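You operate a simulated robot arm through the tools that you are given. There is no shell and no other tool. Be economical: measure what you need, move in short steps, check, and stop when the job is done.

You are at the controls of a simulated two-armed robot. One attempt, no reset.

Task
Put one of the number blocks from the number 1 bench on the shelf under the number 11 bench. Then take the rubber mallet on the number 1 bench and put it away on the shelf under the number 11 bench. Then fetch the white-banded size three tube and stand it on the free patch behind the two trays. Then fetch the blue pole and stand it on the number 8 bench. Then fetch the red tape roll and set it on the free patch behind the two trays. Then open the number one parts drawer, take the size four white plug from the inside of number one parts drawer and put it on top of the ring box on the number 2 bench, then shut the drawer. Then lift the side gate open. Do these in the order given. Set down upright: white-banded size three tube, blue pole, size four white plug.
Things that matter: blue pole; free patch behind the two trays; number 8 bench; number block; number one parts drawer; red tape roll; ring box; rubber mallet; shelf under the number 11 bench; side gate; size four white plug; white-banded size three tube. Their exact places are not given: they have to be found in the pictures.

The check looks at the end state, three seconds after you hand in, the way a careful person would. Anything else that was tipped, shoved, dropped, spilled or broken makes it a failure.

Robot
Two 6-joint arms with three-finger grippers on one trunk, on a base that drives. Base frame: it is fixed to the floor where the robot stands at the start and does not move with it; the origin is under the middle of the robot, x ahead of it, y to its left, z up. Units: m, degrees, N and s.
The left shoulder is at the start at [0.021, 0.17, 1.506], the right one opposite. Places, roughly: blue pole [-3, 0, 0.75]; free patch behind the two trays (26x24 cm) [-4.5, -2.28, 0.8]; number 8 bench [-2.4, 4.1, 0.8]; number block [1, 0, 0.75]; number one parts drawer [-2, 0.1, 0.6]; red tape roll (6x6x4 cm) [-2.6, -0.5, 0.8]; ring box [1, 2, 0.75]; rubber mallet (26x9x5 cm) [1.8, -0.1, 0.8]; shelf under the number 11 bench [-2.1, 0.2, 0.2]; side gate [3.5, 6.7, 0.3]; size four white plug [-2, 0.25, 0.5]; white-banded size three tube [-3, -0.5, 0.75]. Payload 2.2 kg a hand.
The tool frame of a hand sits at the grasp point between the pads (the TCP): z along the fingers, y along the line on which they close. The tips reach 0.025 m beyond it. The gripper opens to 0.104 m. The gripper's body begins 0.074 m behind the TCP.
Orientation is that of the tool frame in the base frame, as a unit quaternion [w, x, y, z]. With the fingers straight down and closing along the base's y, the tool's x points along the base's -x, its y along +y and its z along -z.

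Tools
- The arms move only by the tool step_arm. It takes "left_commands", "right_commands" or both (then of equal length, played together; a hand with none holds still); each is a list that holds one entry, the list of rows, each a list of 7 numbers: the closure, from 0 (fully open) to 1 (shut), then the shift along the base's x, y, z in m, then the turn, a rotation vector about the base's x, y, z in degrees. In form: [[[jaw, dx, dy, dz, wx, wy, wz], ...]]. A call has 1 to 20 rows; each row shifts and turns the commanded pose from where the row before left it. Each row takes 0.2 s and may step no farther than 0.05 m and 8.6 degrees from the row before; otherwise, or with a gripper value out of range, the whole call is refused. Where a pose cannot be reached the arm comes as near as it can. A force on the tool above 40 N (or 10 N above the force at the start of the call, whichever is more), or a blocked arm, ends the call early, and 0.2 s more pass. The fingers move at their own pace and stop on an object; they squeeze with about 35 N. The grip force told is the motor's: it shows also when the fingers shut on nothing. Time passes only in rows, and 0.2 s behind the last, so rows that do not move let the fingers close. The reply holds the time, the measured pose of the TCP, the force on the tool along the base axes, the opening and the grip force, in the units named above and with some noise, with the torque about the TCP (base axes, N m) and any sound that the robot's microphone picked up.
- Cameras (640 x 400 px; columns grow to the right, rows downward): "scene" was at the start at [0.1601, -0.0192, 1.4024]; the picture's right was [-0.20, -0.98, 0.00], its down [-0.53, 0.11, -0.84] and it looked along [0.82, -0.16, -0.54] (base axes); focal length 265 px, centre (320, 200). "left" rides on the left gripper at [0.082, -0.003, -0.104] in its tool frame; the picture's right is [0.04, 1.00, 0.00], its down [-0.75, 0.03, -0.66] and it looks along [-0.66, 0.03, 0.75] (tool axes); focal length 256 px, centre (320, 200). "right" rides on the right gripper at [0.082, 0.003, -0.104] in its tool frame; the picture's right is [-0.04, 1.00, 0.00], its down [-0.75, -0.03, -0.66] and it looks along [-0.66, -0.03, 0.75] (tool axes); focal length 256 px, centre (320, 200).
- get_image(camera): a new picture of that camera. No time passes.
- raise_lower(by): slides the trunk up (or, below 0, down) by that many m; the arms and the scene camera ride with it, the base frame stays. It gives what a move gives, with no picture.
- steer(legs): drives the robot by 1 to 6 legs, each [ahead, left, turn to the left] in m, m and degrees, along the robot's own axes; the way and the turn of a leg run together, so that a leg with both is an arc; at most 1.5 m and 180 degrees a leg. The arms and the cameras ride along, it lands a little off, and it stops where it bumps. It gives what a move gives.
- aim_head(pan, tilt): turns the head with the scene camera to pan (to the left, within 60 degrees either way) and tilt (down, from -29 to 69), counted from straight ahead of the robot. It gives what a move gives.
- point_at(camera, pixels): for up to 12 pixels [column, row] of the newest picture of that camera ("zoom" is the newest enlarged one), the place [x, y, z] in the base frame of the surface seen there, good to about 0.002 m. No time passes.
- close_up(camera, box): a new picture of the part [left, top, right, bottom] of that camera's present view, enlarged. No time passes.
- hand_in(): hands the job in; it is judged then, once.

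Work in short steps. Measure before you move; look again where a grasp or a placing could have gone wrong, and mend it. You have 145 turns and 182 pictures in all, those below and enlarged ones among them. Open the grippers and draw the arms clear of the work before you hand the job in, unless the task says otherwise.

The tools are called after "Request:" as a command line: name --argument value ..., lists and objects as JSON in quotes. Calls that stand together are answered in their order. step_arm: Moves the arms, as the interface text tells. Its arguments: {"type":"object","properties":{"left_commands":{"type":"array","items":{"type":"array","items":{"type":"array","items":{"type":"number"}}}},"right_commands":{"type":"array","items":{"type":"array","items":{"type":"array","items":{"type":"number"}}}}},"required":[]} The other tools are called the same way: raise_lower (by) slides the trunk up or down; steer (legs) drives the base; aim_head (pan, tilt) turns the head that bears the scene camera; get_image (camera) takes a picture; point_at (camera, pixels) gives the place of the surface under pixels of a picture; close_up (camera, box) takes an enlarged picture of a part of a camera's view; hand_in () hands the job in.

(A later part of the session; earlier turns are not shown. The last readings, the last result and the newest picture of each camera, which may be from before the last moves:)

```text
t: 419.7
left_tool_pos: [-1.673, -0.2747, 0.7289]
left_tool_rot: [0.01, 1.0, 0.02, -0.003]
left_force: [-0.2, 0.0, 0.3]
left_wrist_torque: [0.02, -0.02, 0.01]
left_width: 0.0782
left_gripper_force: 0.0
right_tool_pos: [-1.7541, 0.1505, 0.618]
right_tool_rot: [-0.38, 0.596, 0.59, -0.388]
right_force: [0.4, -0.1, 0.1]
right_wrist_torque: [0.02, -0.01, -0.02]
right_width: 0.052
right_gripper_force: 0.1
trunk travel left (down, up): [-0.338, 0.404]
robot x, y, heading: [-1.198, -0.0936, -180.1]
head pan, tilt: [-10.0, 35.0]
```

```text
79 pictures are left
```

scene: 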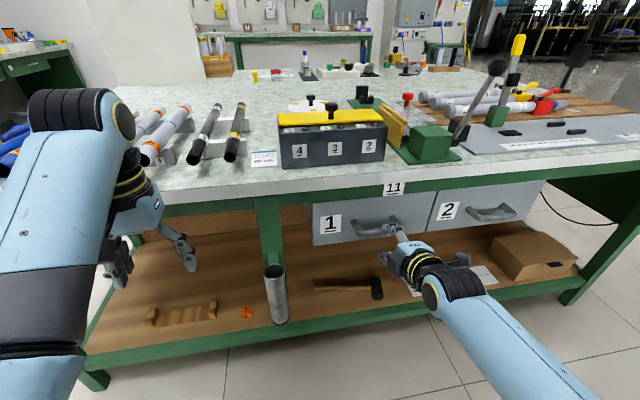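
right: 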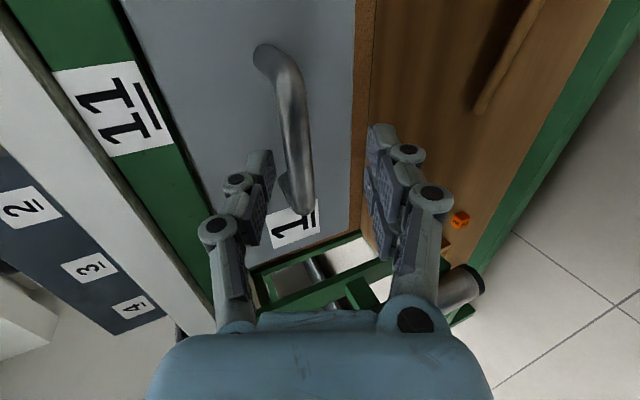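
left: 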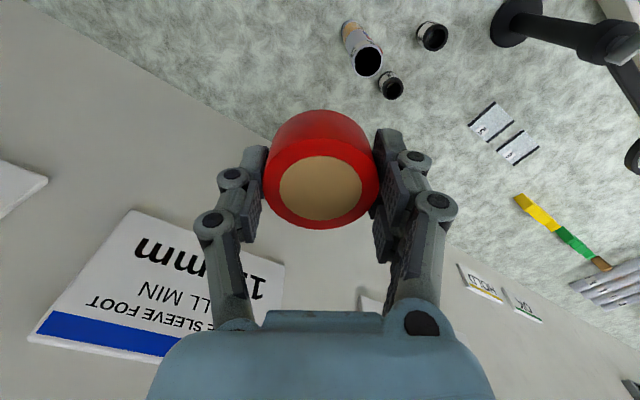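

The bar lies between the fingers and will centre as I advance. Advance 0.04, close, and pause.

Request:
step_arm --right_commands '[[[0.5, -0.02, 0, 0, 0, 0, 0], [0.5, -0.02, 0, 0, 0, 0, 0], [0.8, 0, 0, 0, 0, 0, 0], [1, 0, 0, 0, 0, 0, 0], [1, 0, 0, 0, 0, 0, 0], [1, 0, 0, 0, 0, 0, 0]]]'

Request:
get_image --camera "right"

```text
t: 421.1
left_tool_pos: [-1.675, -0.2754, 0.7267]
left_tool_rot: [0.01, 1.0, 0.02, -0.003]
left_force: [0.2, 0.8, 1.0]
left_wrist_torque: [-0.01, 0.03, -0.01]
left_width: 0.0781
left_gripper_force: 0.1
right_tool_pos: [-1.7923, 0.1516, 0.6183]
right_tool_rot: [-0.379, 0.597, 0.592, -0.388]
right_force: [4.3, -2.1, -12.6]
right_wrist_torque: [0.91, -0.15, 0.42]
right_width: 0.0133
right_gripper_force: 40.1
trunk travel left (down, up): [-0.338, 0.404]
robot x, y, heading: [-1.1944, -0.0905, -180.2]
head pan, tilt: [-10.0, 35.0]
```

```text
78 pictures are left
```

right: 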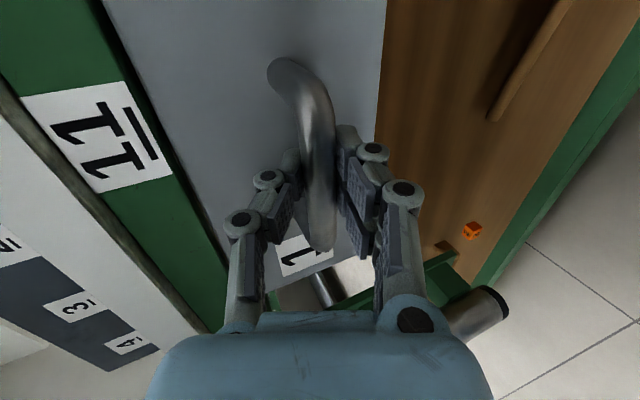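

Gripped the bar (0.013). I ease down 3 mm and pull straight out along +x with the arm.

Request:
step_arm --right_commands '[[[1, 0, 0, -0.003, 0, 0, 0], [1, 0.02, 0, 0, 0, 0, 0], [1, 0.03, 0, 0, 0, 0, 0], [1, 0.03, 0, 0, 0, 0, 0], [1, 0.03, 0, 0, 0, 0, 0], [1, 0.03, 0, 0, 0, 0, 0], [1, 0.03, 0, 0, 0, 0, 0], [1, 0.03, 0, 0, 0, 0, 0], [1, 0.03, 0, 0, 0, 0, 0]]]'

Request:
get_image --camera "scene"

```text
t: 423.1
left_tool_pos: [-1.6734, -0.2744, 0.729]
left_tool_rot: [0.011, 1.0, 0.019, -0.003]
left_force: [0.1, 0.2, 0.0]
left_wrist_torque: [0.0, 0.03, -0.01]
left_width: 0.0779
left_gripper_force: 0.0
right_tool_pos: [-1.5624, 0.1509, 0.6158]
right_tool_rot: [-0.381, 0.596, 0.59, -0.389]
right_force: [2.2, 17.2, 8.5]
right_wrist_torque: [0.9, 0.03, 0.25]
right_width: 0.0132
right_gripper_force: 39.5
trunk travel left (down, up): [-0.338, 0.404]
robot x, y, heading: [-1.1959, -0.0928, -180.0]
head pan, tilt: [-10.0, 35.0]
```

```text
77 pictures are left
```

scene: 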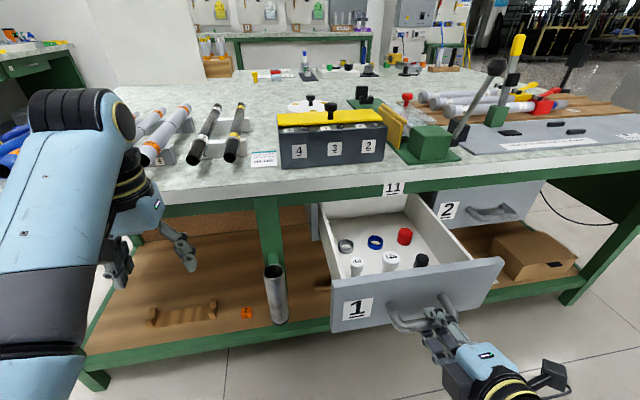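

The drawer is open 0.23 m; white plugs are seen at (357,265), (390,261). Zoom in and measure.

Request:
close_up --camera "scene" --box '[315, 190, 455, 290]'

Request:
point_at --camera "scene" --pixels '[[390, 255], [390, 266], [357, 262], [404, 232], [421, 258], [375, 245], [380, 275], [440, 240], [344, 300], [450, 270], [340, 215], [405, 215]]'

```text
4.00 times, centred on (385, 240) of scene
```

zoom: 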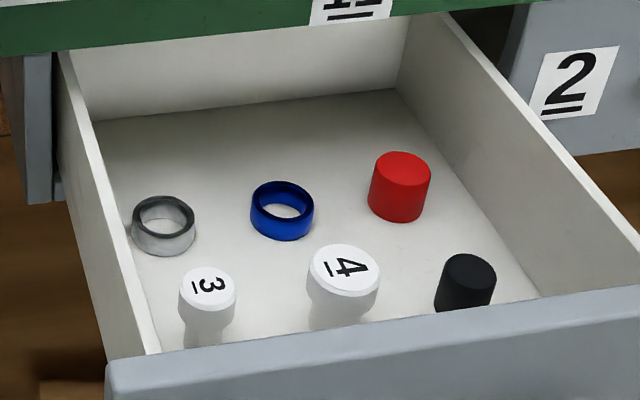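

```text
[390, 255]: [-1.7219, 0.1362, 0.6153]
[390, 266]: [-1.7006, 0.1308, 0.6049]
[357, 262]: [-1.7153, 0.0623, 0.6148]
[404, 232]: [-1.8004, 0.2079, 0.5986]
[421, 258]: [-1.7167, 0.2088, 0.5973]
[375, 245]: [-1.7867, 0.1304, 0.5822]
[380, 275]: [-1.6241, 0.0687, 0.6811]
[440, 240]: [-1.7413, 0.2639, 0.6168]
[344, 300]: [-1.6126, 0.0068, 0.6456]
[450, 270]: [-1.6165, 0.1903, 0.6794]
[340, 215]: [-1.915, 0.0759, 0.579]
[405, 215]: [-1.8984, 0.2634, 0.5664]
```

Plug 4 sits upright at (-1.722,0.136), top z 0.615; the drawer front top is 0.68. I release the handle, withdraw the right hand, raise the left, and strafe so the left hand comes over the plug.

Request:
step_arm --left_commands '[[[0.3, 0, 0, 0, 0, 0, 0], [0.3, 0, 0, 0, 0, 0, 0], [0.3, 0, 0, 0, 0, 0, 0], [0.3, 0, 0, 0.03, 0, 0, 0], [0.3, 0, 0, 0.03, 0, 0, 0], [0.3, 0, 0, 0.03, 0, 0, 0], [0.3, 0, 0, 0, 0, 0, 0]]]' --right_commands '[[[0.6, 0, 0, 0, 0, 0, 0], [0.4, 0, 0, 0, 0, 0, 0], [0.4, 0, 0, 0, 0, 0, 0], [0.4, 0.04, 0, 0, 0, 0, 0], [0.4, 0.04, 0, 0, 0, 0, 0], [0.4, 0.04, 0, 0, 0, 0, 0], [0.4, 0, 0, 0, 0, 0, 0]]]'

Request:
steer --legs '[[0, -0.41, 0]]'

Request:
get_image --camera "left"

Request:
get_image --camera "scene"

```text
t: 424.7
left_tool_pos: [-1.6925, -0.2644, 0.7419]
left_tool_rot: [0.012, 1.0, 0.021, -0.004]
left_force: [0.3, 0.5, 0.0]
left_wrist_torque: [-0.02, 0.0, -0.02]
left_width: 0.0729
left_gripper_force: 0.0
left hand out of reach, approached as far as the arm can: row 4, 5, 6
right_tool_pos: [-1.4443, 0.151, 0.6147]
right_tool_rot: [-0.38, 0.597, 0.59, -0.389]
right_force: [-0.5, -0.1, -0.5]
right_wrist_torque: [0.01, -0.01, -0.01]
right_width: 0.0626
right_gripper_force: 0.2
trunk travel left (down, up): [-0.338, 0.404]
robot x, y, heading: [-1.1987, -0.0911, -179.8]
head pan, tilt: [-10.0, 35.0]
```

```text
t: 427.2
left_tool_pos: [-1.692, 0.1403, 0.7422]
left_tool_rot: [0.013, 1.0, 0.021, -0.005]
left_force: [-0.6, 0.7, -0.3]
left_wrist_torque: [-0.02, 0.01, -0.01]
left_width: 0.0727
left_gripper_force: 0.0
right_tool_pos: [-1.4453, 0.5557, 0.6142]
right_tool_rot: [-0.381, 0.597, 0.59, -0.388]
right_force: [0.2, 0.3, 0.1]
right_wrist_torque: [0.01, 0.02, -0.02]
right_width: 0.0624
right_gripper_force: 0.0
trunk travel left (down, up): [-0.338, 0.404]
robot x, y, heading: [-1.1938, 0.3113, -179.9]
head pan, tilt: [-10.0, 35.0]
```

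```text
75 pictures are left
```

left: 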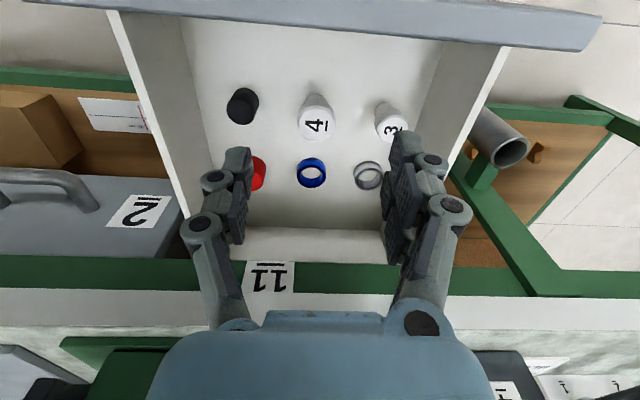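

```text
74 pictures are left
```

scene: 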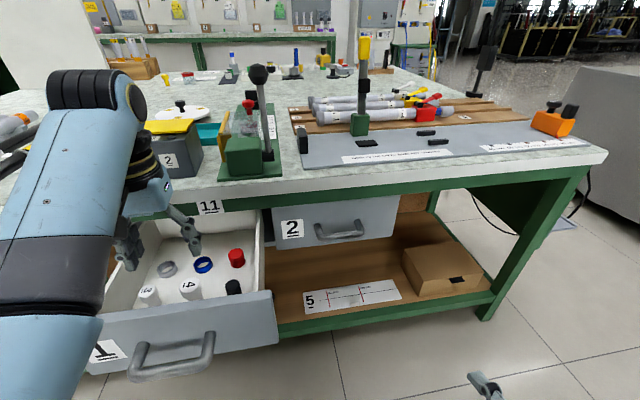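

I measure plug 4's head in the wrist view at (316,122).

Request:
point_at --camera "left" --pixels '[[316, 125], [301, 122], [332, 120], [316, 139], [316, 112], [316, 105], [391, 127], [242, 107], [311, 172], [311, 160], [316, 30]]'

```text
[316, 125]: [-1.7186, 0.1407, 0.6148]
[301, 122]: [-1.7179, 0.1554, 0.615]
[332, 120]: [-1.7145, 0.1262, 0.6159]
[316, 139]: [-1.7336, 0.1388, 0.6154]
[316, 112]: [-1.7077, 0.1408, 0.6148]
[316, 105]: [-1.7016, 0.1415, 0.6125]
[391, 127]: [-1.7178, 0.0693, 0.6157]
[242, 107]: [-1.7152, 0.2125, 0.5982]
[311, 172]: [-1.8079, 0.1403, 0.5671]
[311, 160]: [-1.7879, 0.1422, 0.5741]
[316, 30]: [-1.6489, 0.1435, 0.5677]
```

Plug head centre (-1.718,0.1405), ⌀≈3.2 cm. Move over it, descend to z≈0.607 with the jaw at 6 cm, and check.

Request:
step_arm --left_commands '[[[0.4, -0.026, 0, 0, 0, 0, 0], [0.4, 0, 0, -0.04, 0, 0, 0], [0.4, 0, 0, -0.04, 0, 0, 0], [0.4, 0, 0, -0.03, 0, 0, 0], [0.4, 0, 0, 0, 0, 0, 0]]]'

Request:
get_image --camera "left"

```text
t: 428.4
left_tool_pos: [-1.719, 0.1412, 0.6334]
left_tool_rot: [0.012, 1.0, 0.02, -0.005]
left_force: [-0.4, 0.1, -0.1]
left_wrist_torque: [0.0, 0.01, 0.0]
left_width: 0.0622
left_gripper_force: 0.0
right_tool_pos: [-1.4435, 0.5559, 0.6145]
right_tool_rot: [-0.379, 0.597, 0.59, -0.389]
right_force: [0.2, -0.5, 0.6]
right_wrist_torque: [-0.01, 0.01, -0.01]
right_width: 0.0622
right_gripper_force: 0.0
trunk travel left (down, up): [-0.338, 0.404]
robot x, y, heading: [-1.1977, 0.313, -180.0]
head pan, tilt: [-10.0, 35.0]
```

```text
73 pictures are left
```

left: 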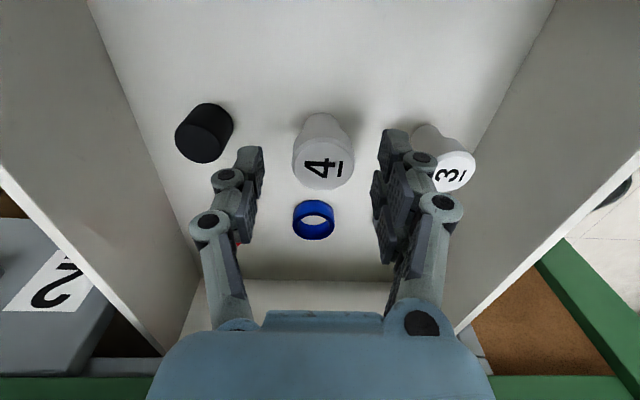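

Centred. Narrow to ~5 cm, descend 0.026, close, then lift.

Request:
step_arm --left_commands '[[[0.5, 0, 0, 0, 0, 0, 0], [0.5, 0, 0, -0.015, 0, 0, 0], [0.5, 0, 0, -0.011, 0, 0, 0], [0.8, 0, 0, 0, 0, 0, 0], [1, 0, 0, 0, 0, 0, 0], [1, 0, 0, 0, 0, 0, 0], [1, 0, 0, 0, 0, 0, 0], [1, 0, 0, 0.03, 0, 0, 0], [1, 0, 0, 0.04, 0, 0, 0], [1, 0, 0, 0.04, 0, 0, 0], [1, 0, 0, 0.02, 0, 0, 0]]]'

Request:
get_image --camera "left"

Request:
get_image --camera "scene"

```text
t: 430.8
left_tool_pos: [-1.7197, 0.1419, 0.7363]
left_tool_rot: [0.013, 1.0, 0.02, -0.005]
left_force: [0.6, -0.3, 0.3]
left_wrist_torque: [-0.03, -0.01, 0.01]
left_width: 0.0308
left_gripper_force: 35.4
right_tool_pos: [-1.445, 0.556, 0.6147]
right_tool_rot: [-0.381, 0.597, 0.59, -0.389]
right_force: [0.0, 0.5, 0.4]
right_wrist_torque: [-0.01, 0.01, -0.02]
right_width: 0.0627
right_gripper_force: 0.1
trunk travel left (down, up): [-0.338, 0.404]
robot x, y, heading: [-1.1985, 0.3079, -179.8]
head pan, tilt: [-10.0, 35.0]
```

```text
72 pictures are left
```

left: 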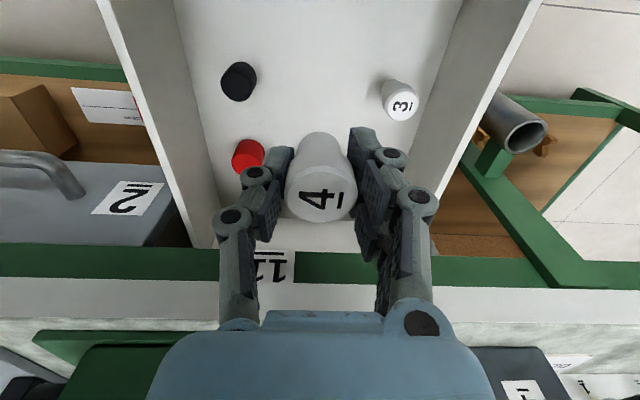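

```text
71 pictures are left
```

scene: 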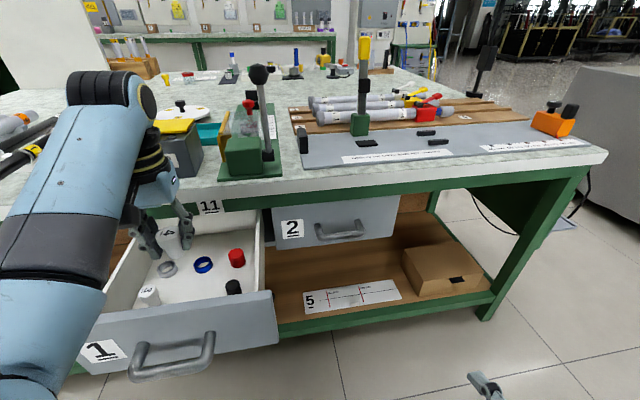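

Plug held (0.031). I raise the trunk, back off, turn to face the bench row at +x, and move toward y≈1.8 to find the ring box.

Request:
raise_lower --by 0.38

Request:
steer --legs '[[-0.4, 0, 0], [0, 0, -180], [0, 1.45, 0]]'

Request:
aim_head --pan 0 --tilt 20

Request:
get_image --camera "scene"

```text
t: 434.5
left_tool_pos: [-1.7182, 0.1406, 1.1162]
left_tool_rot: [0.012, 1.0, 0.02, -0.004]
left_force: [-0.4, 0.7, -1.0]
left_wrist_torque: [0.02, 0.02, 0.03]
left_width: 0.0305
left_gripper_force: 35.0
right_tool_pos: [-1.444, 0.5569, 0.9942]
right_tool_rot: [-0.38, 0.597, 0.59, -0.388]
right_force: [-0.4, -0.5, 0.8]
right_wrist_torque: [-0.02, 0.02, 0.0]
right_width: 0.0622
right_gripper_force: 0.1
trunk travel left (down, up): [-0.718, 0.024]
robot x, y, heading: [-1.1973, 0.3135, -179.8]
head pan, tilt: [-10.0, 35.0]
```

```text
t: 451.1
left_tool_pos: [-0.1771, 1.8766, 1.1161]
left_tool_rot: [0.005, 0.013, 1.0, 0.011]
left_force: [-0.2, 0.1, -0.9]
left_wrist_torque: [-0.02, -0.02, -0.02]
left_width: 0.03
left_gripper_force: 35.2
right_tool_pos: [-0.4781, 1.4818, 0.9958]
right_tool_rot: [0.375, -0.569, 0.616, -0.394]
right_force: [0.3, 0.4, 0.1]
right_wrist_torque: [-0.01, 0.03, -0.01]
right_width: 0.0623
right_gripper_force: 0.0
trunk travel left (down, up): [-0.718, 0.024]
robot x, y, heading: [-0.7094, 1.7377, -3.9]
head pan, tilt: [-10.0, 35.0]
```

```text
t: 451.9
left_tool_pos: [-0.1778, 1.8771, 1.1159]
left_tool_rot: [0.006, 0.013, 1.0, 0.012]
left_force: [0.2, -0.2, 0.1]
left_wrist_torque: [0.05, 0.0, 0.03]
left_width: 0.0301
left_gripper_force: 35.6
right_tool_pos: [-0.4802, 1.4811, 0.9953]
right_tool_rot: [0.376, -0.569, 0.616, -0.394]
right_force: [0.4, 0.4, 0.1]
right_wrist_torque: [-0.01, 0.03, 0.0]
right_width: 0.0624
right_gripper_force: 0.0
trunk travel left (down, up): [-0.718, 0.024]
robot x, y, heading: [-0.7117, 1.7425, -3.6]
head pan, tilt: [0.0, 20.0]
```

```text
70 pictures are left
```

scene: 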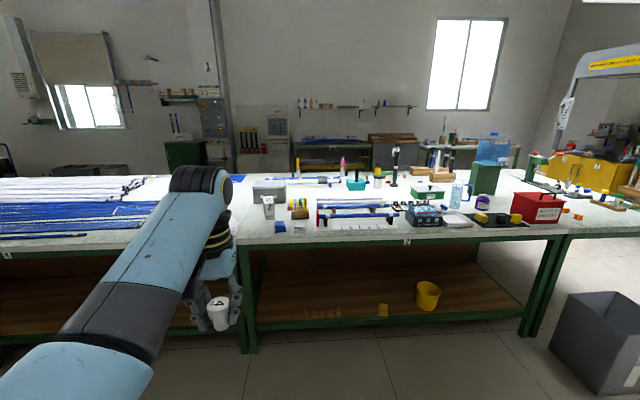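

Bench 2 is ahead. I zoom on its items to find the ring box.

Request:
close_up --camera "scene" --box '[235, 160, 415, 260]'

Request:
close_up --camera "scene" --box '[390, 160, 570, 260]'

```text
3.56 times, centred on (325, 210) of scene
```

zoom: 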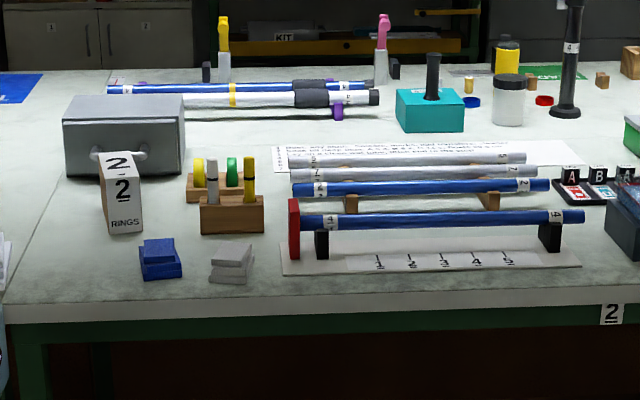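

```text
3.56 times, centred on (480, 210) of scene
```

zoom: 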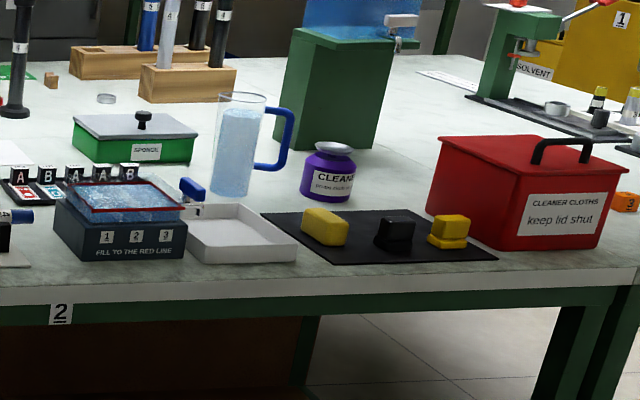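

The ring box ("2 / RINGS") is at zoom (122,192), i.e. scene (269,206). I measure it and the bench edge.

Request:
point_at --camera "scene" --pixels '[[268, 197], [268, 200], [268, 203], [263, 199], [273, 199], [270, 212], [265, 208], [275, 208], [270, 218], [290, 240], [250, 245], [300, 212]]'

Request:
close_up --camera "scene" --box '[245, 180, 325, 240]'

```text
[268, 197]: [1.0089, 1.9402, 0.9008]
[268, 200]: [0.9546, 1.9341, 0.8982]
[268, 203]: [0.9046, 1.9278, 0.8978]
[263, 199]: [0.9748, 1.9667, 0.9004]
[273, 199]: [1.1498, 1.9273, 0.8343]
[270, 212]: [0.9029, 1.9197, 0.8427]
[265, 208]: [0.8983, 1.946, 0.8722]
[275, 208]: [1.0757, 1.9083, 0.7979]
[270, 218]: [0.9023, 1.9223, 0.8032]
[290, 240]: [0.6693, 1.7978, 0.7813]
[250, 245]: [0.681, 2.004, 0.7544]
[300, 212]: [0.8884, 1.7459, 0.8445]
```

```text
6.67 times, centred on (285, 210) of scene
```

zoom: 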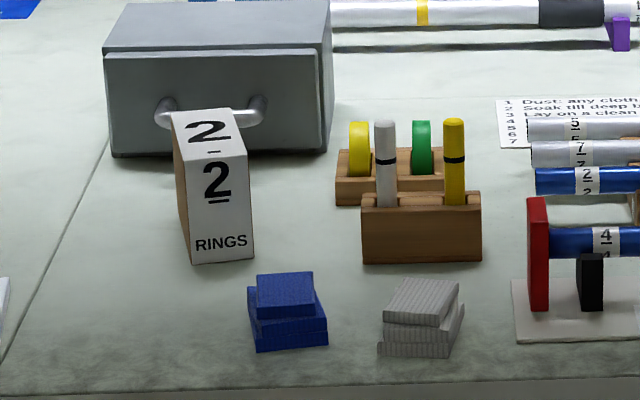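

Ring box top z≈0.899, x 0.90–1.01, y≈1.91–1.955. I square up and drive until the left hand is just short of it, keeping the plug bottom at ~1.07.

Request:
steer --legs '[[0, 0, 3.6], [1.03, 0.02, 0]]'

Request:
get_image --camera "left"

Request:
aim_head --pan 10 --tilt 45

Request:
get_image --camera "scene"

```text
t: 457.7
left_tool_pos: [0.839, 1.9289, 1.1162]
left_tool_rot: [0.004, -0.018, 1.0, 0.011]
left_force: [0.1, 0.1, -0.7]
left_wrist_torque: [0.01, 0.03, -0.01]
left_width: 0.0299
left_gripper_force: 34.6
right_tool_pos: [0.5638, 1.5138, 0.9933]
right_tool_rot: [0.388, -0.59, 0.597, -0.381]
right_force: [0.2, 0.0, 0.5]
right_wrist_torque: [0.0, 0.01, 0.0]
right_width: 0.0627
right_gripper_force: 0.1
trunk travel left (down, up): [-0.718, 0.024]
robot x, y, heading: [0.3176, 1.758, 0.1]
head pan, tilt: [0.0, 20.0]
```

```text
66 pictures are left
```

left: 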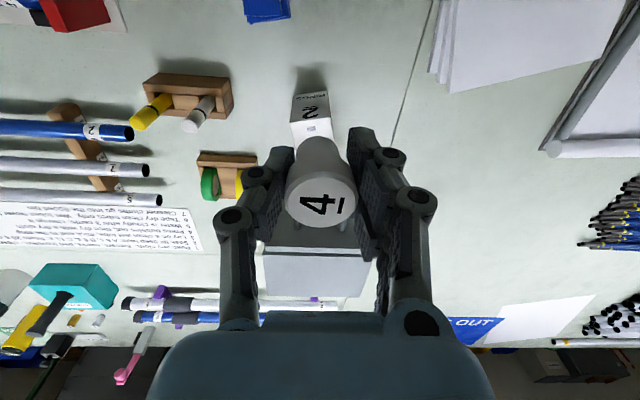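

```text
t: 458.6
left_tool_pos: [0.8398, 1.9284, 1.1162]
left_tool_rot: [0.004, -0.018, 1.0, 0.013]
left_force: [0.0, 0.3, -0.8]
left_wrist_torque: [0.03, 0.03, 0.02]
left_width: 0.03
left_gripper_force: 34.9
right_tool_pos: [0.5626, 1.5138, 0.9938]
right_tool_rot: [0.388, -0.588, 0.598, -0.382]
right_force: [0.7, -0.1, -0.9]
right_wrist_torque: [0.04, -0.02, -0.02]
right_width: 0.0625
right_gripper_force: 0.0
trunk travel left (down, up): [-0.718, 0.024]
robot x, y, heading: [0.3177, 1.7585, -0.3]
head pan, tilt: [10.0, 45.0]
```

```text
65 pictures are left
```

scene: 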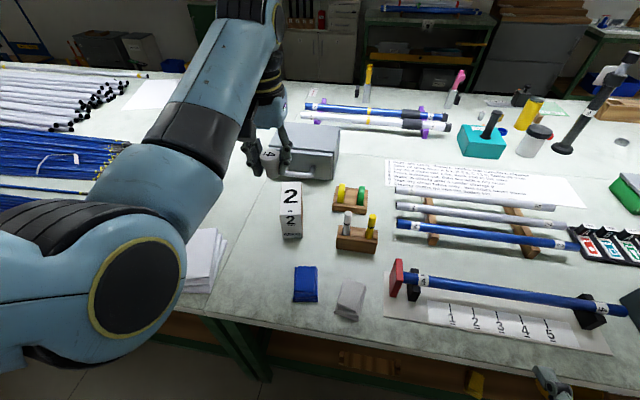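

I zoom on the ring box's top for exact corners.

Request:
close_up --camera "scene" --box '[250, 160, 350, 250]'

Request:
point_at --camera "zoom" --pixels '[[195, 155], [300, 150], [195, 230], [320, 215], [250, 190], [195, 300], [310, 300], [240, 140], [260, 225], [250, 240]]'

```text
4.44 times, centred on (300, 205) of scene
```

zoom: 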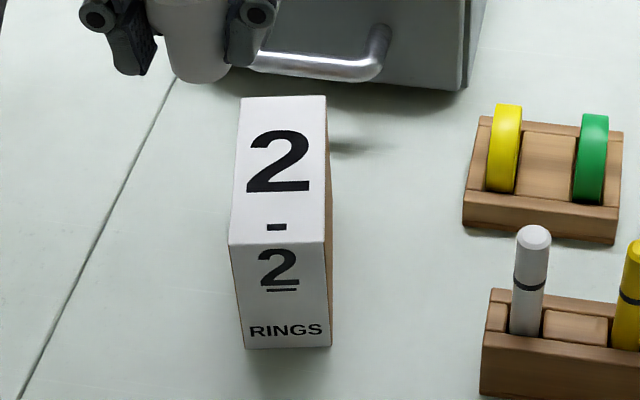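

```text
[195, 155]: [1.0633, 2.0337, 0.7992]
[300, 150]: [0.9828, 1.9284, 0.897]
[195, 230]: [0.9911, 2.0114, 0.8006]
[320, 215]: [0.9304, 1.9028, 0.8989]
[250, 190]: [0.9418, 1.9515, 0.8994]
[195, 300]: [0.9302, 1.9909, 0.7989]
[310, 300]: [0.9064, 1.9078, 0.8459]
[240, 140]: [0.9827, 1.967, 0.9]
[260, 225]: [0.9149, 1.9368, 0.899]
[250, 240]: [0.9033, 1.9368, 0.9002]
```

Top centre ≈(0.957,1.934). Drive 0.09 ahead, shift the hand, then lower the trunk 0.14 and check.

Request:
steer --legs '[[0.09, 0, 0]]'

Request:
raise_lower --by -0.14

Request:
get_image --camera "scene"

Request:
get_image --camera "left"

```text
t: 459.7
left_tool_pos: [0.9305, 1.9299, 1.1157]
left_tool_rot: [0.004, -0.019, 1.0, 0.013]
left_force: [-0.7, -0.3, 0.0]
left_wrist_torque: [0.0, 0.06, -0.02]
left_width: 0.0298
left_gripper_force: 34.9
right_tool_pos: [0.6552, 1.513, 0.9936]
right_tool_rot: [0.388, -0.59, 0.598, -0.38]
right_force: [0.6, 0.0, -0.1]
right_wrist_torque: [-0.01, 0.0, 0.05]
right_width: 0.0621
right_gripper_force: 0.0
trunk travel left (down, up): [-0.718, 0.024]
robot x, y, heading: [0.4126, 1.7572, -0.1]
head pan, tilt: [10.0, 45.0]
```

```text
t: 461.3
left_tool_pos: [0.93, 1.9287, 0.9767]
left_tool_rot: [0.005, -0.019, 1.0, 0.013]
left_force: [0.3, 0.6, -0.3]
left_wrist_torque: [0.04, -0.01, -0.02]
left_width: 0.0298
left_gripper_force: 35.4
right_tool_pos: [0.6542, 1.5137, 0.8556]
right_tool_rot: [0.389, -0.59, 0.597, -0.38]
right_force: [-1.7, 0.3, -0.5]
right_wrist_torque: [-0.01, 0.02, 0.0]
right_width: 0.0625
right_gripper_force: 0.1
trunk travel left (down, up): [-0.578, 0.164]
robot x, y, heading: [0.4097, 1.7571, -0.0]
head pan, tilt: [10.0, 45.0]
```

```text
63 pictures are left
```

scene: 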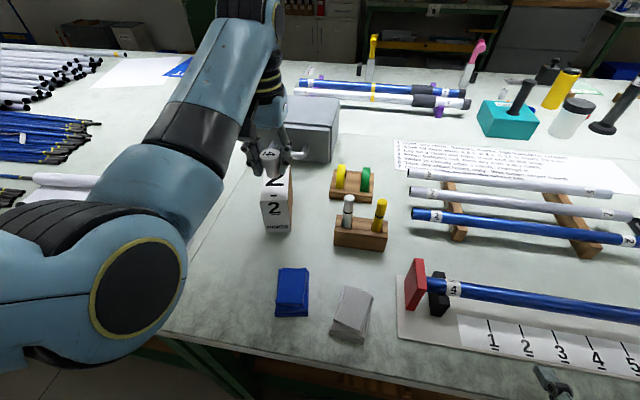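

```text
62 pictures are left
```

left: 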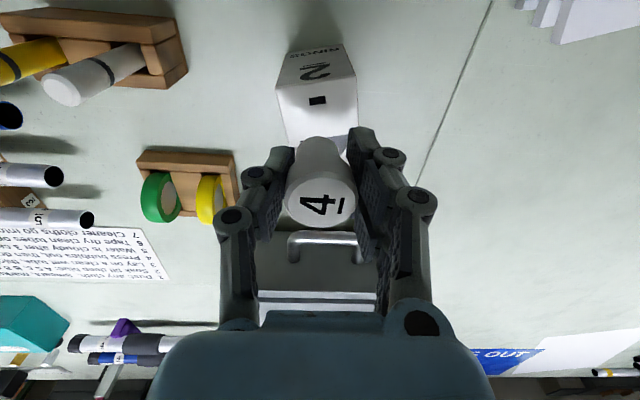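

The plug hovers above the box. Shift +0.025 x, +0.005 y, then lower ~0.038 in small steps to contact.

Request:
step_arm --left_commands '[[[1, 0.025, 0.005, 0, 0, 0, 0], [1, 0, 0, -0.02, 0, 0, 0], [1, 0, 0, -0.01, 0, 0, 0], [1, 0, 0, -0.004, 0, 0, 0], [1, 0, 0, -0.003, 0, 0, 0], [1, 0, 0, 0, 0, 0, 0]]]'

Request:
close_up --camera "scene" --box '[220, 110, 340, 250]'

Request:
get_image --camera "left"

```text
t: 462.7
left_tool_pos: [0.9547, 1.9347, 0.9394]
left_tool_rot: [0.006, -0.02, 1.0, 0.012]
left_force: [-0.1, -0.4, 0.1]
left_wrist_torque: [0.0, 0.01, 0.03]
left_width: 0.0302
left_gripper_force: 34.9
right_tool_pos: [0.6538, 1.5139, 0.8549]
right_tool_rot: [0.389, -0.589, 0.597, -0.381]
right_force: [0.7, 0.3, 0.0]
right_wrist_torque: [-0.02, 0.01, -0.03]
right_width: 0.0625
right_gripper_force: 0.0
trunk travel left (down, up): [-0.578, 0.164]
robot x, y, heading: [0.4072, 1.7567, -0.0]
head pan, tilt: [10.0, 45.0]
```

```text
2.86 times, centred on (280, 180) of scene
```

zoom: 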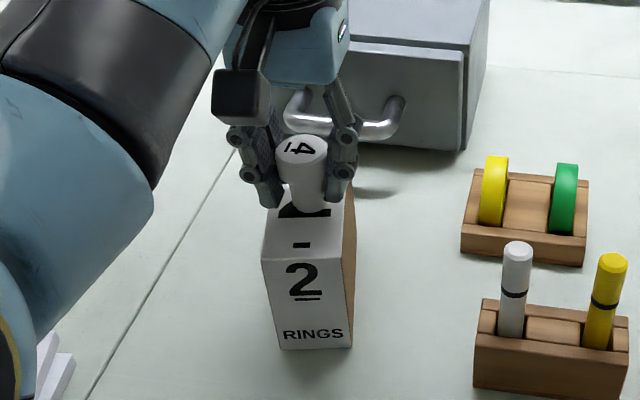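

```text
60 pictures are left
```

left: 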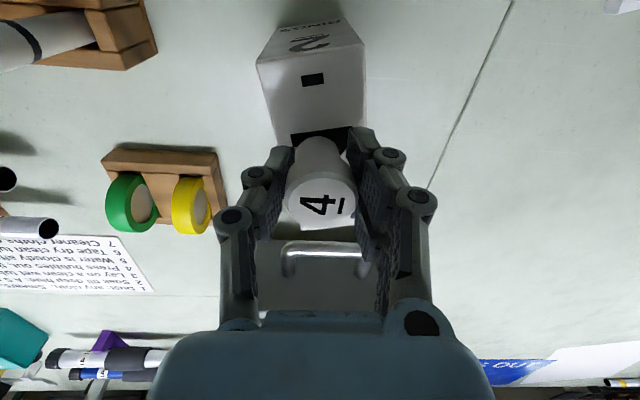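

Nearly touching. Lower another 3–4 mm watching the force, then open to ~6 cm and rise.

Request:
step_arm --left_commands '[[[1, 0, 0, -0.002, 0, 0, 0], [1, 0, 0, -0.001, 0, 0, 0], [1, 0, 0, 0, 0, 0, 0]]]'

Request:
close_up --camera "scene" --box '[260, 150, 320, 210]'

```text
t: 463.5
left_tool_pos: [0.9545, 1.934, 0.9371]
left_tool_rot: [0.005, -0.019, 1.0, 0.012]
left_force: [-0.6, 0.1, 5.5]
left_wrist_torque: [0.05, -0.02, -0.02]
left_width: 0.0303
left_gripper_force: 34.6
right_tool_pos: [0.6544, 1.5143, 0.8544]
right_tool_rot: [0.389, -0.59, 0.597, -0.38]
right_force: [0.1, -0.9, 0.5]
right_wrist_torque: [0.02, -0.03, -0.01]
right_width: 0.0622
right_gripper_force: 0.1
trunk travel left (down, up): [-0.578, 0.164]
robot x, y, heading: [0.407, 1.7561, 0.1]
head pan, tilt: [10.0, 45.0]
```

```text
6.67 times, centred on (290, 180) of scene
```

zoom: 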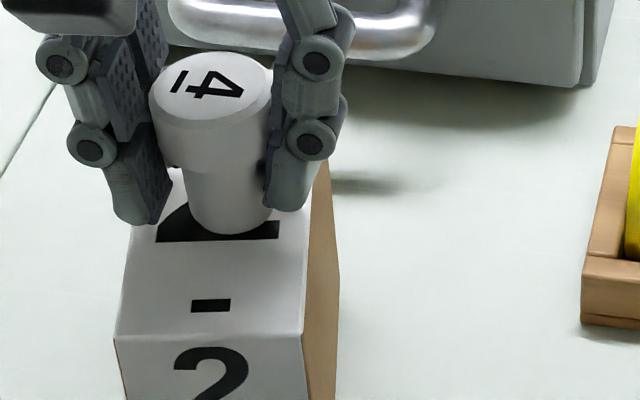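

Contact (5.5 N) and the plug stands squarely on the top. Open and rise.

Request:
step_arm --left_commands '[[[0.8, 0, 0, 0, 0, 0, 0], [0.6, 0, 0, 0, 0, 0, 0], [0.45, 0, 0, 0, 0, 0, 0], [0.4, 0, 0, 0, 0, 0, 0], [0.4, 0, 0, 0.02, 0, 0, 0], [0.4, 0, 0, 0.04, 0, 0, 0], [0.4, 0, 0, 0.04, 0, 0, 0]]]'

Request:
raise_lower --by 0.14

Request:
close_up --camera "scene" --box '[220, 110, 400, 250]'

```text
t: 465.1
left_tool_pos: [0.9597, 1.9328, 1.0327]
left_tool_rot: [0.005, -0.019, 1.0, 0.012]
left_force: [0.1, 0.0, 0.2]
left_wrist_torque: [-0.03, -0.02, -0.02]
left_width: 0.0624
left_gripper_force: 0.0
left hand out of reach, approached as far as the arm can: row 7
right_tool_pos: [0.654, 1.513, 0.855]
right_tool_rot: [0.389, -0.589, 0.598, -0.381]
right_force: [-0.4, -0.3, 0.2]
right_wrist_torque: [0.0, -0.01, 0.0]
right_width: 0.0623
right_gripper_force: 0.0
trunk travel left (down, up): [-0.578, 0.164]
robot x, y, heading: [0.4082, 1.7577, 0.0]
head pan, tilt: [10.0, 45.0]
```

```text
t: 466.8
left_tool_pos: [0.9578, 1.9329, 1.1714]
left_tool_rot: [0.004, -0.019, 1.0, 0.013]
left_force: [-0.2, 0.3, -0.1]
left_wrist_torque: [0.02, -0.01, 0.0]
left_width: 0.0625
left_gripper_force: 0.1
right_tool_pos: [0.6532, 1.5137, 0.9933]
right_tool_rot: [0.388, -0.59, 0.597, -0.38]
right_force: [0.2, -1.4, 0.6]
right_wrist_torque: [0.02, 0.01, -0.02]
right_width: 0.0624
right_gripper_force: 0.0
trunk travel left (down, up): [-0.718, 0.024]
robot x, y, heading: [0.4079, 1.755, 0.1]
head pan, tilt: [10.0, 45.0]
```

```text
2.86 times, centred on (310, 180) of scene
```

zoom: 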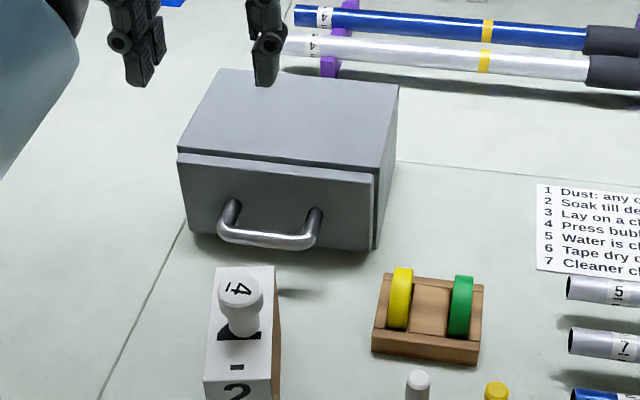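

The plug stands on the ring box. I retract the left hand and drive back to the open drawer.

Request:
step_arm --left_commands '[[[0.4, -0.04, 0, -0.01, 0, 0, 0], [0.4, -0.04, 0, -0.01, 0, 0, 0], [0.4, -0.04, 0, -0.01, 0, 0, 0]]]'

Request:
steer --legs '[[-0.6, 0, 0], [0, 0, 180], [0, 1.0, 0], [0, 0.85, 0], [0.75, 0, 0]]'

Request:
aim_head --pan -10 --tilt 35

Request:
get_image --camera "scene"

```text
t: 467.8
left_tool_pos: [0.8657, 1.9673, 1.1243]
left_tool_rot: [0.023, -0.032, 0.998, 0.051]
left_force: [-0.4, 0.5, 0.3]
left_wrist_torque: [-0.01, -0.01, -0.04]
left_width: 0.0625
left_gripper_force: 0.0
left hand out of reach, approached as far as the arm can: row 1, 2, 3
right_tool_pos: [0.6547, 1.5152, 0.9947]
right_tool_rot: [0.388, -0.59, 0.597, -0.38]
right_force: [-1.1, 0.1, -0.1]
right_wrist_torque: [0.01, 0.0, -0.01]
right_width: 0.0622
right_gripper_force: 0.1
trunk travel left (down, up): [-0.718, 0.024]
robot x, y, heading: [0.411, 1.7591, 0.0]
head pan, tilt: [10.0, 45.0]
stopped in row 3 (left hand): the arm was blocked; the commanded pose is now the measured one
```

```text
t: 491.0
left_tool_pos: [-1.3359, -0.3122, 1.1265]
left_tool_rot: [0.051, 0.997, 0.046, -0.022]
left_force: [-0.8, 0.3, 0.1]
left_wrist_torque: [0.04, 0.0, 0.0]
left_width: 0.0623
left_gripper_force: 0.0
right_tool_pos: [-1.135, 0.1475, 0.9937]
right_tool_rot: [-0.374, 0.59, 0.597, -0.394]
right_force: [0.0, 0.6, -0.3]
right_wrist_torque: [-0.02, 0.03, 0.01]
right_width: 0.0627
right_gripper_force: 0.1
trunk travel left (down, up): [-0.718, 0.024]
robot x, y, heading: [-0.8812, -0.0908, -178.3]
head pan, tilt: [10.0, 45.0]
```

```text
t: 491.9
left_tool_pos: [-1.3343, -0.3114, 1.1261]
left_tool_rot: [0.051, 0.997, 0.046, -0.022]
left_force: [0.0, -0.6, -0.1]
left_wrist_torque: [0.0, 0.03, -0.01]
left_width: 0.0622
left_gripper_force: 0.1
right_tool_pos: [-1.135, 0.1489, 0.9954]
right_tool_rot: [-0.374, 0.589, 0.598, -0.394]
right_force: [-0.2, 0.1, -0.6]
right_wrist_torque: [-0.02, -0.05, -0.01]
right_width: 0.0625
right_gripper_force: 0.0
trunk travel left (down, up): [-0.718, 0.024]
robot x, y, heading: [-0.8801, -0.0863, -178.4]
head pan, tilt: [-10.0, 35.0]
```

```text
57 pictures are left
```

scene: 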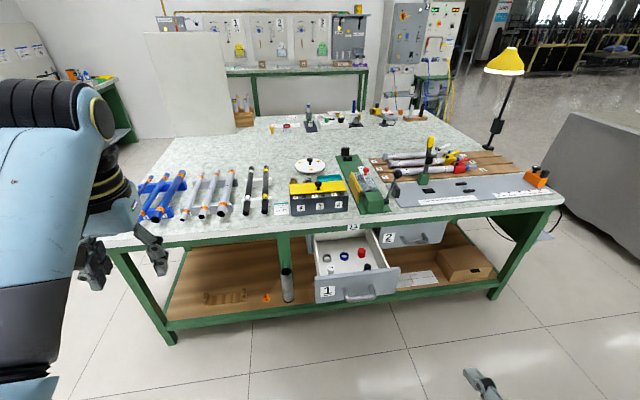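

I lower the trunk 0.38, square the heading, advance 0.25 and look at the handle.

Request:
raise_lower --by -0.38

Request:
steer --legs '[[0, 0, -1.6], [0.25, 0, 0]]'

Request:
get_image --camera "scene"

Request:
get_image --camera "right"

```text
t: 495.5
left_tool_pos: [-1.3264, -0.3136, 0.7176]
left_tool_rot: [0.056, 0.997, 0.044, 0.006]
left_force: [0.0, -0.6, 1.1]
left_wrist_torque: [-0.01, 0.02, 0.05]
left_width: 0.0621
left_gripper_force: 0.1
right_tool_pos: [-1.1355, 0.1485, 0.6147]
right_tool_rot: [-0.375, 0.589, 0.598, -0.394]
right_force: [0.6, 0.9, 0.3]
right_wrist_torque: [0.0, -0.03, 0.0]
right_width: 0.0625
right_gripper_force: 0.1
trunk travel left (down, up): [-0.338, 0.404]
robot x, y, heading: [-0.8857, -0.0919, -178.0]
head pan, tilt: [-10.0, 35.0]
```

```text
t: 497.7
left_tool_pos: [-1.588, -0.2969, 0.7165]
left_tool_rot: [0.056, 0.998, 0.027, 0.005]
left_force: [0.3, -0.3, -0.4]
left_wrist_torque: [0.01, -0.01, -0.01]
left_width: 0.0625
left_gripper_force: 0.0
right_tool_pos: [-1.38, 0.1588, 0.614]
right_tool_rot: [-0.381, 0.6, 0.588, -0.386]
right_force: [0.7, -0.5, -0.3]
right_wrist_torque: [0.01, 0.04, -0.03]
right_width: 0.0622
right_gripper_force: 0.2
trunk travel left (down, up): [-0.338, 0.404]
robot x, y, heading: [-1.1362, -0.0891, 179.6]
head pan, tilt: [-10.0, 35.0]
```

```text
56 pictures are left
```

scene: 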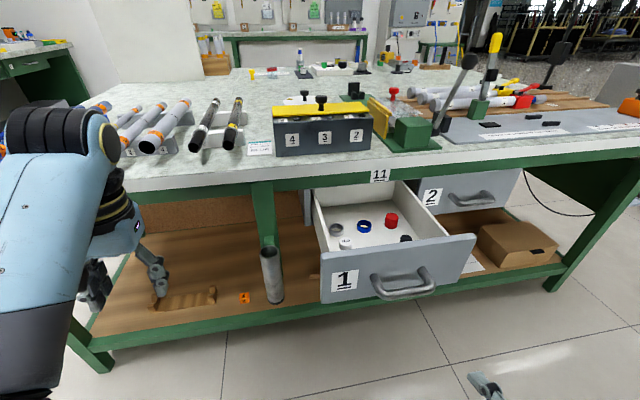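

```text
55 pictures are left
```

right: 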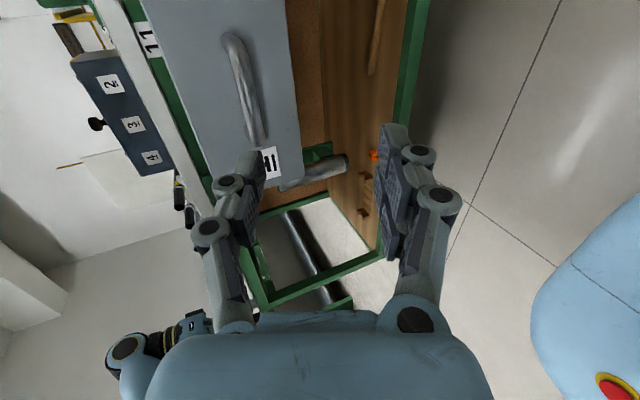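

Bar expected at TCP x≈-1.562. I advance 0.06, extend the arm 0.122, close on the bar.

Request:
steer --legs '[[0.06, 0, 0]]'

Request:
step_arm --right_commands '[[[0.4, -0.04, -0.005, 0, 0, 0, 0], [0.4, -0.04, -0.005, 0.001, 0, 0, 0], [0.4, -0.04, 0, 0, 0, 0, 0], [0.4, 0, 0, 0, 0, 0, 0], [0.8, 0, 0, 0, 0, 0, 0], [1, 0, 0, 0, 0, 0, 0], [1, 0, 0, 0, 0, 0, 0], [1, 0, 0, 0, 0, 0, 0]]]'

Request:
get_image --camera "right"

```text
t: 498.7
left_tool_pos: [-1.6454, -0.2972, 0.7172]
left_tool_rot: [0.055, 0.998, 0.027, 0.006]
left_force: [0.3, -0.2, 0.1]
left_wrist_torque: [0.0, -0.02, 0.0]
left_width: 0.0626
left_gripper_force: 0.1
right_tool_pos: [-1.438, 0.1585, 0.6133]
right_tool_rot: [-0.382, 0.6, 0.587, -0.387]
right_force: [-0.3, 0.9, -0.2]
right_wrist_torque: [0.0, 0.03, 0.01]
right_width: 0.0625
right_gripper_force: 0.1
trunk travel left (down, up): [-0.338, 0.404]
robot x, y, heading: [-1.1873, -0.0873, 179.8]
head pan, tilt: [-10.0, 35.0]
```

```text
t: 500.5
left_tool_pos: [-1.6452, -0.2973, 0.7183]
left_tool_rot: [0.057, 0.998, 0.028, 0.005]
left_force: [0.1, 0.2, -0.7]
left_wrist_torque: [-0.02, 0.01, -0.01]
left_width: 0.0624
left_gripper_force: 0.0
right_tool_pos: [-1.5239, 0.1448, 0.6169]
right_tool_rot: [-0.38, 0.594, 0.589, -0.395]
right_force: [-1.3, 0.7, 1.0]
right_wrist_torque: [0.01, -0.01, 0.03]
right_width: 0.0002
right_gripper_force: 28.2
right hand out of reach, approached as far as the arm can: row 2, 3
trunk travel left (down, up): [-0.338, 0.404]
robot x, y, heading: [-1.1943, -0.0879, 179.4]
head pan, tilt: [-10.0, 35.0]
```

```text
54 pictures are left
```

right: 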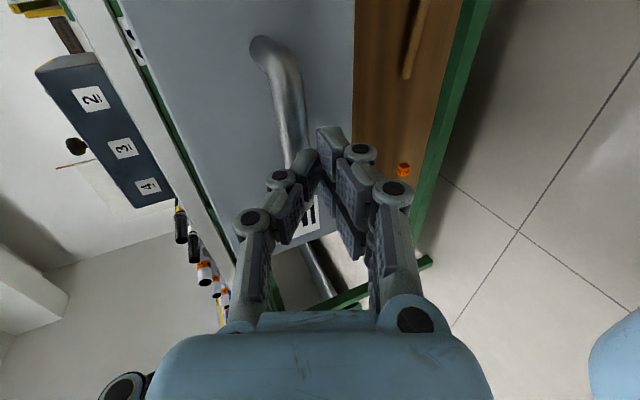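

The arm stalled 4 cm short and closed on nothing. I reopen and advance the remaining 4 cm.

Request:
step_arm --right_commands '[[[0.4, 0, 0, 0, 0, 0, 0], [0.4, 0, 0, 0, 0, 0, 0], [0.4, -0.02, 0.003, 0, 0, 0, 0], [0.4, -0.018, 0, -0.001, 0, 0, 0], [0.4, 0, 0, 0, 0, 0, 0]]]'

Request:
get_image --camera "right"

```text
t: 501.7
left_tool_pos: [-1.6455, -0.2962, 0.718]
left_tool_rot: [0.056, 0.998, 0.027, 0.005]
left_force: [0.8, -0.3, 0.5]
left_wrist_torque: [0.01, 0.01, 0.0]
left_width: 0.0622
left_gripper_force: 0.0
right_tool_pos: [-1.5493, 0.1449, 0.6149]
right_tool_rot: [-0.381, 0.597, 0.588, -0.39]
right_force: [0.6, -1.0, 0.2]
right_wrist_torque: [-0.01, 0.0, -0.01]
right_width: 0.0624
right_gripper_force: 0.0
right hand out of reach, approached as far as the arm can: row 3
trunk travel left (down, up): [-0.338, 0.404]
robot x, y, heading: [-1.1955, -0.0872, 179.3]
head pan, tilt: [-10.0, 35.0]
```

```text
53 pictures are left
```

right: 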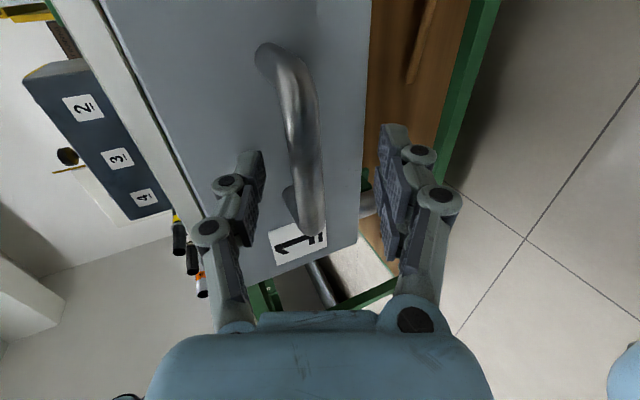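

The bar is between the fingers. Advance 1.3 cm and close.

Request:
step_arm --right_commands '[[[0.4, -0.013, 0, 0, 0, 0, 0], [0.8, 0, 0, 0, 0, 0, 0], [1, 0, 0, 0, 0, 0, 0], [1, 0, 0, 0, 0, 0, 0], [1, 0, 0, 0, 0, 0, 0], [1, -0.02, 0, 0, 0, 0, 0], [1, -0.03, 0, 0, 0, 0, 0], [1, -0.03, 0, 0, 0, 0, 0], [1, -0.03, 0, 0, 0, 0, 0], [1, -0.03, 0, 0, 0, 0, 0]]]'

Request:
get_image --camera "scene"

```text
t: 503.6
left_tool_pos: [-1.6434, -0.2985, 0.7162]
left_tool_rot: [0.056, 0.998, 0.029, 0.006]
left_force: [0.5, 0.0, -0.2]
left_wrist_torque: [-0.01, 0.01, -0.02]
left_width: 0.0624
left_gripper_force: 0.1
right_tool_pos: [-1.6436, 0.1426, 0.5952]
right_tool_rot: [-0.385, 0.591, 0.585, -0.401]
right_force: [-2.9, -2.1, 11.8]
right_wrist_torque: [0.06, -0.4, 0.05]
right_width: 0.0061
right_gripper_force: 30.3
right hand out of reach, approached as far as the arm can: row 1, 6, 7, 8, 9
trunk travel left (down, up): [-0.338, 0.404]
robot x, y, heading: [-1.1925, -0.0909, 179.6]
head pan, tilt: [-10.0, 35.0]
stopped in row 9 (right hand): the force on the tool passed its limit at 42 N (the readings are from after the stop); the commanded pose is now the measured one
```

```text
52 pictures are left
```

scene: 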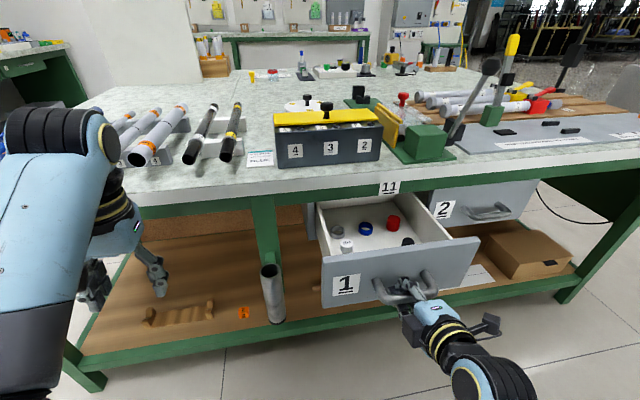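

The fingers slipped under the bar, but the drawer moved in. I check its front's position before pushing by driving.

Request:
point_at --camera "scene" --pixels '[[345, 284], [440, 265], [380, 290], [430, 278], [402, 290], [330, 300]]'

Request:
close_up --camera "scene" --box '[310, 190, 510, 330]'

```text
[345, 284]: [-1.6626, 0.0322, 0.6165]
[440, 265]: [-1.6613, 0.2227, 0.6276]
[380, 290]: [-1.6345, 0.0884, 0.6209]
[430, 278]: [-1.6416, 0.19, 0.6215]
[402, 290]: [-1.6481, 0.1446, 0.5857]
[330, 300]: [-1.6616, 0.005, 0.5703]
```

```text
2.86 times, centred on (410, 260) of scene
```

zoom: 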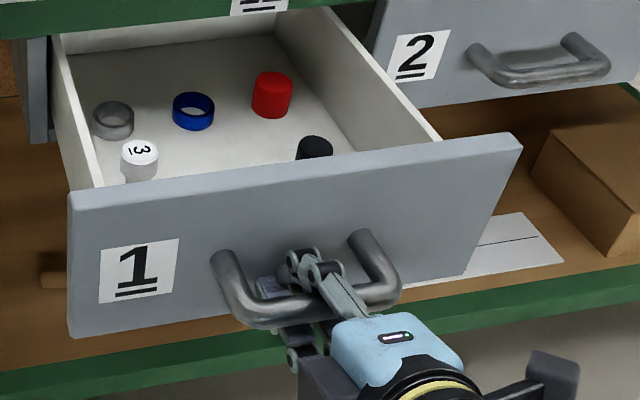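

The drawer face is at -1.662; closed fingertips press it through the handle. I first move the left hand back and up, then push by driving forward.

Request:
step_arm --left_commands '[[[0.4, 0.02, 0, 0.03, 0, 0, 0], [0.4, 0.02, 0, 0.03, 0, 0, 0], [0.4, 0.02, 0, 0.03, 0, 0, 0], [0.4, 0.02, 0, 0.03, 0, 0, 0]]]'

Request:
steer --legs '[[0.1, 0, 0]]'

Request:
get_image --camera "scene"

```text
t: 504.5
left_tool_pos: [-1.6013, -0.3475, 0.7297]
left_tool_rot: [0.152, 0.988, 0.038, -0.007]
left_force: [0.0, 0.2, -1.1]
left_wrist_torque: [-0.04, 0.03, 0.01]
left_width: 0.0625
left_gripper_force: 0.1
left hand out of reach, approached as far as the arm can: row 1, 2, 3, 4
right_tool_pos: [-1.6434, 0.1434, 0.5957]
right_tool_rot: [-0.386, 0.592, 0.584, -0.401]
right_force: [2.1, -3.0, 8.4]
right_wrist_torque: [0.03, -0.27, 0.0]
right_width: 0.0058
right_gripper_force: 29.9
trunk travel left (down, up): [-0.338, 0.404]
robot x, y, heading: [-1.1961, -0.0886, 179.5]
head pan, tilt: [-10.0, 35.0]
stopped in row 4 (left hand): the arm was blocked; the commanded pose is now the measured one
```

```text
t: 505.7
left_tool_pos: [-1.703, -0.347, 0.7315]
left_tool_rot: [0.152, 0.988, 0.037, -0.008]
left_force: [0.6, 0.4, -0.5]
left_wrist_torque: [0.02, 0.06, -0.01]
left_width: 0.0624
left_gripper_force: 0.1
right_tool_pos: [-1.7422, 0.1438, 0.5959]
right_tool_rot: [-0.385, 0.592, 0.584, -0.4]
right_force: [-1.0, -6.1, 13.2]
right_wrist_torque: [0.26, -0.44, -0.14]
right_width: 0.0059
right_gripper_force: 30.1
trunk travel left (down, up): [-0.338, 0.404]
robot x, y, heading: [-1.2907, -0.0896, 179.7]
head pan, tilt: [-10.0, 35.0]
```

```text
50 pictures are left
```

scene: 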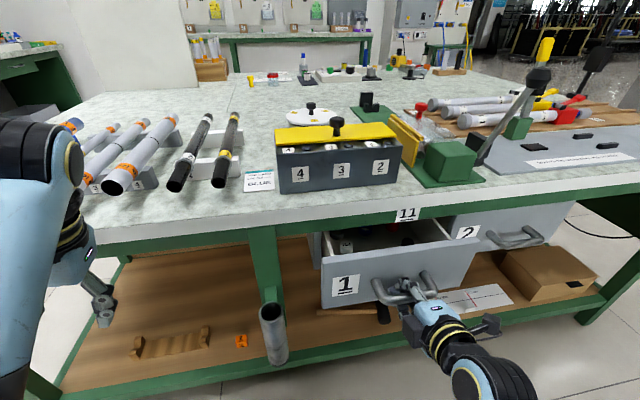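

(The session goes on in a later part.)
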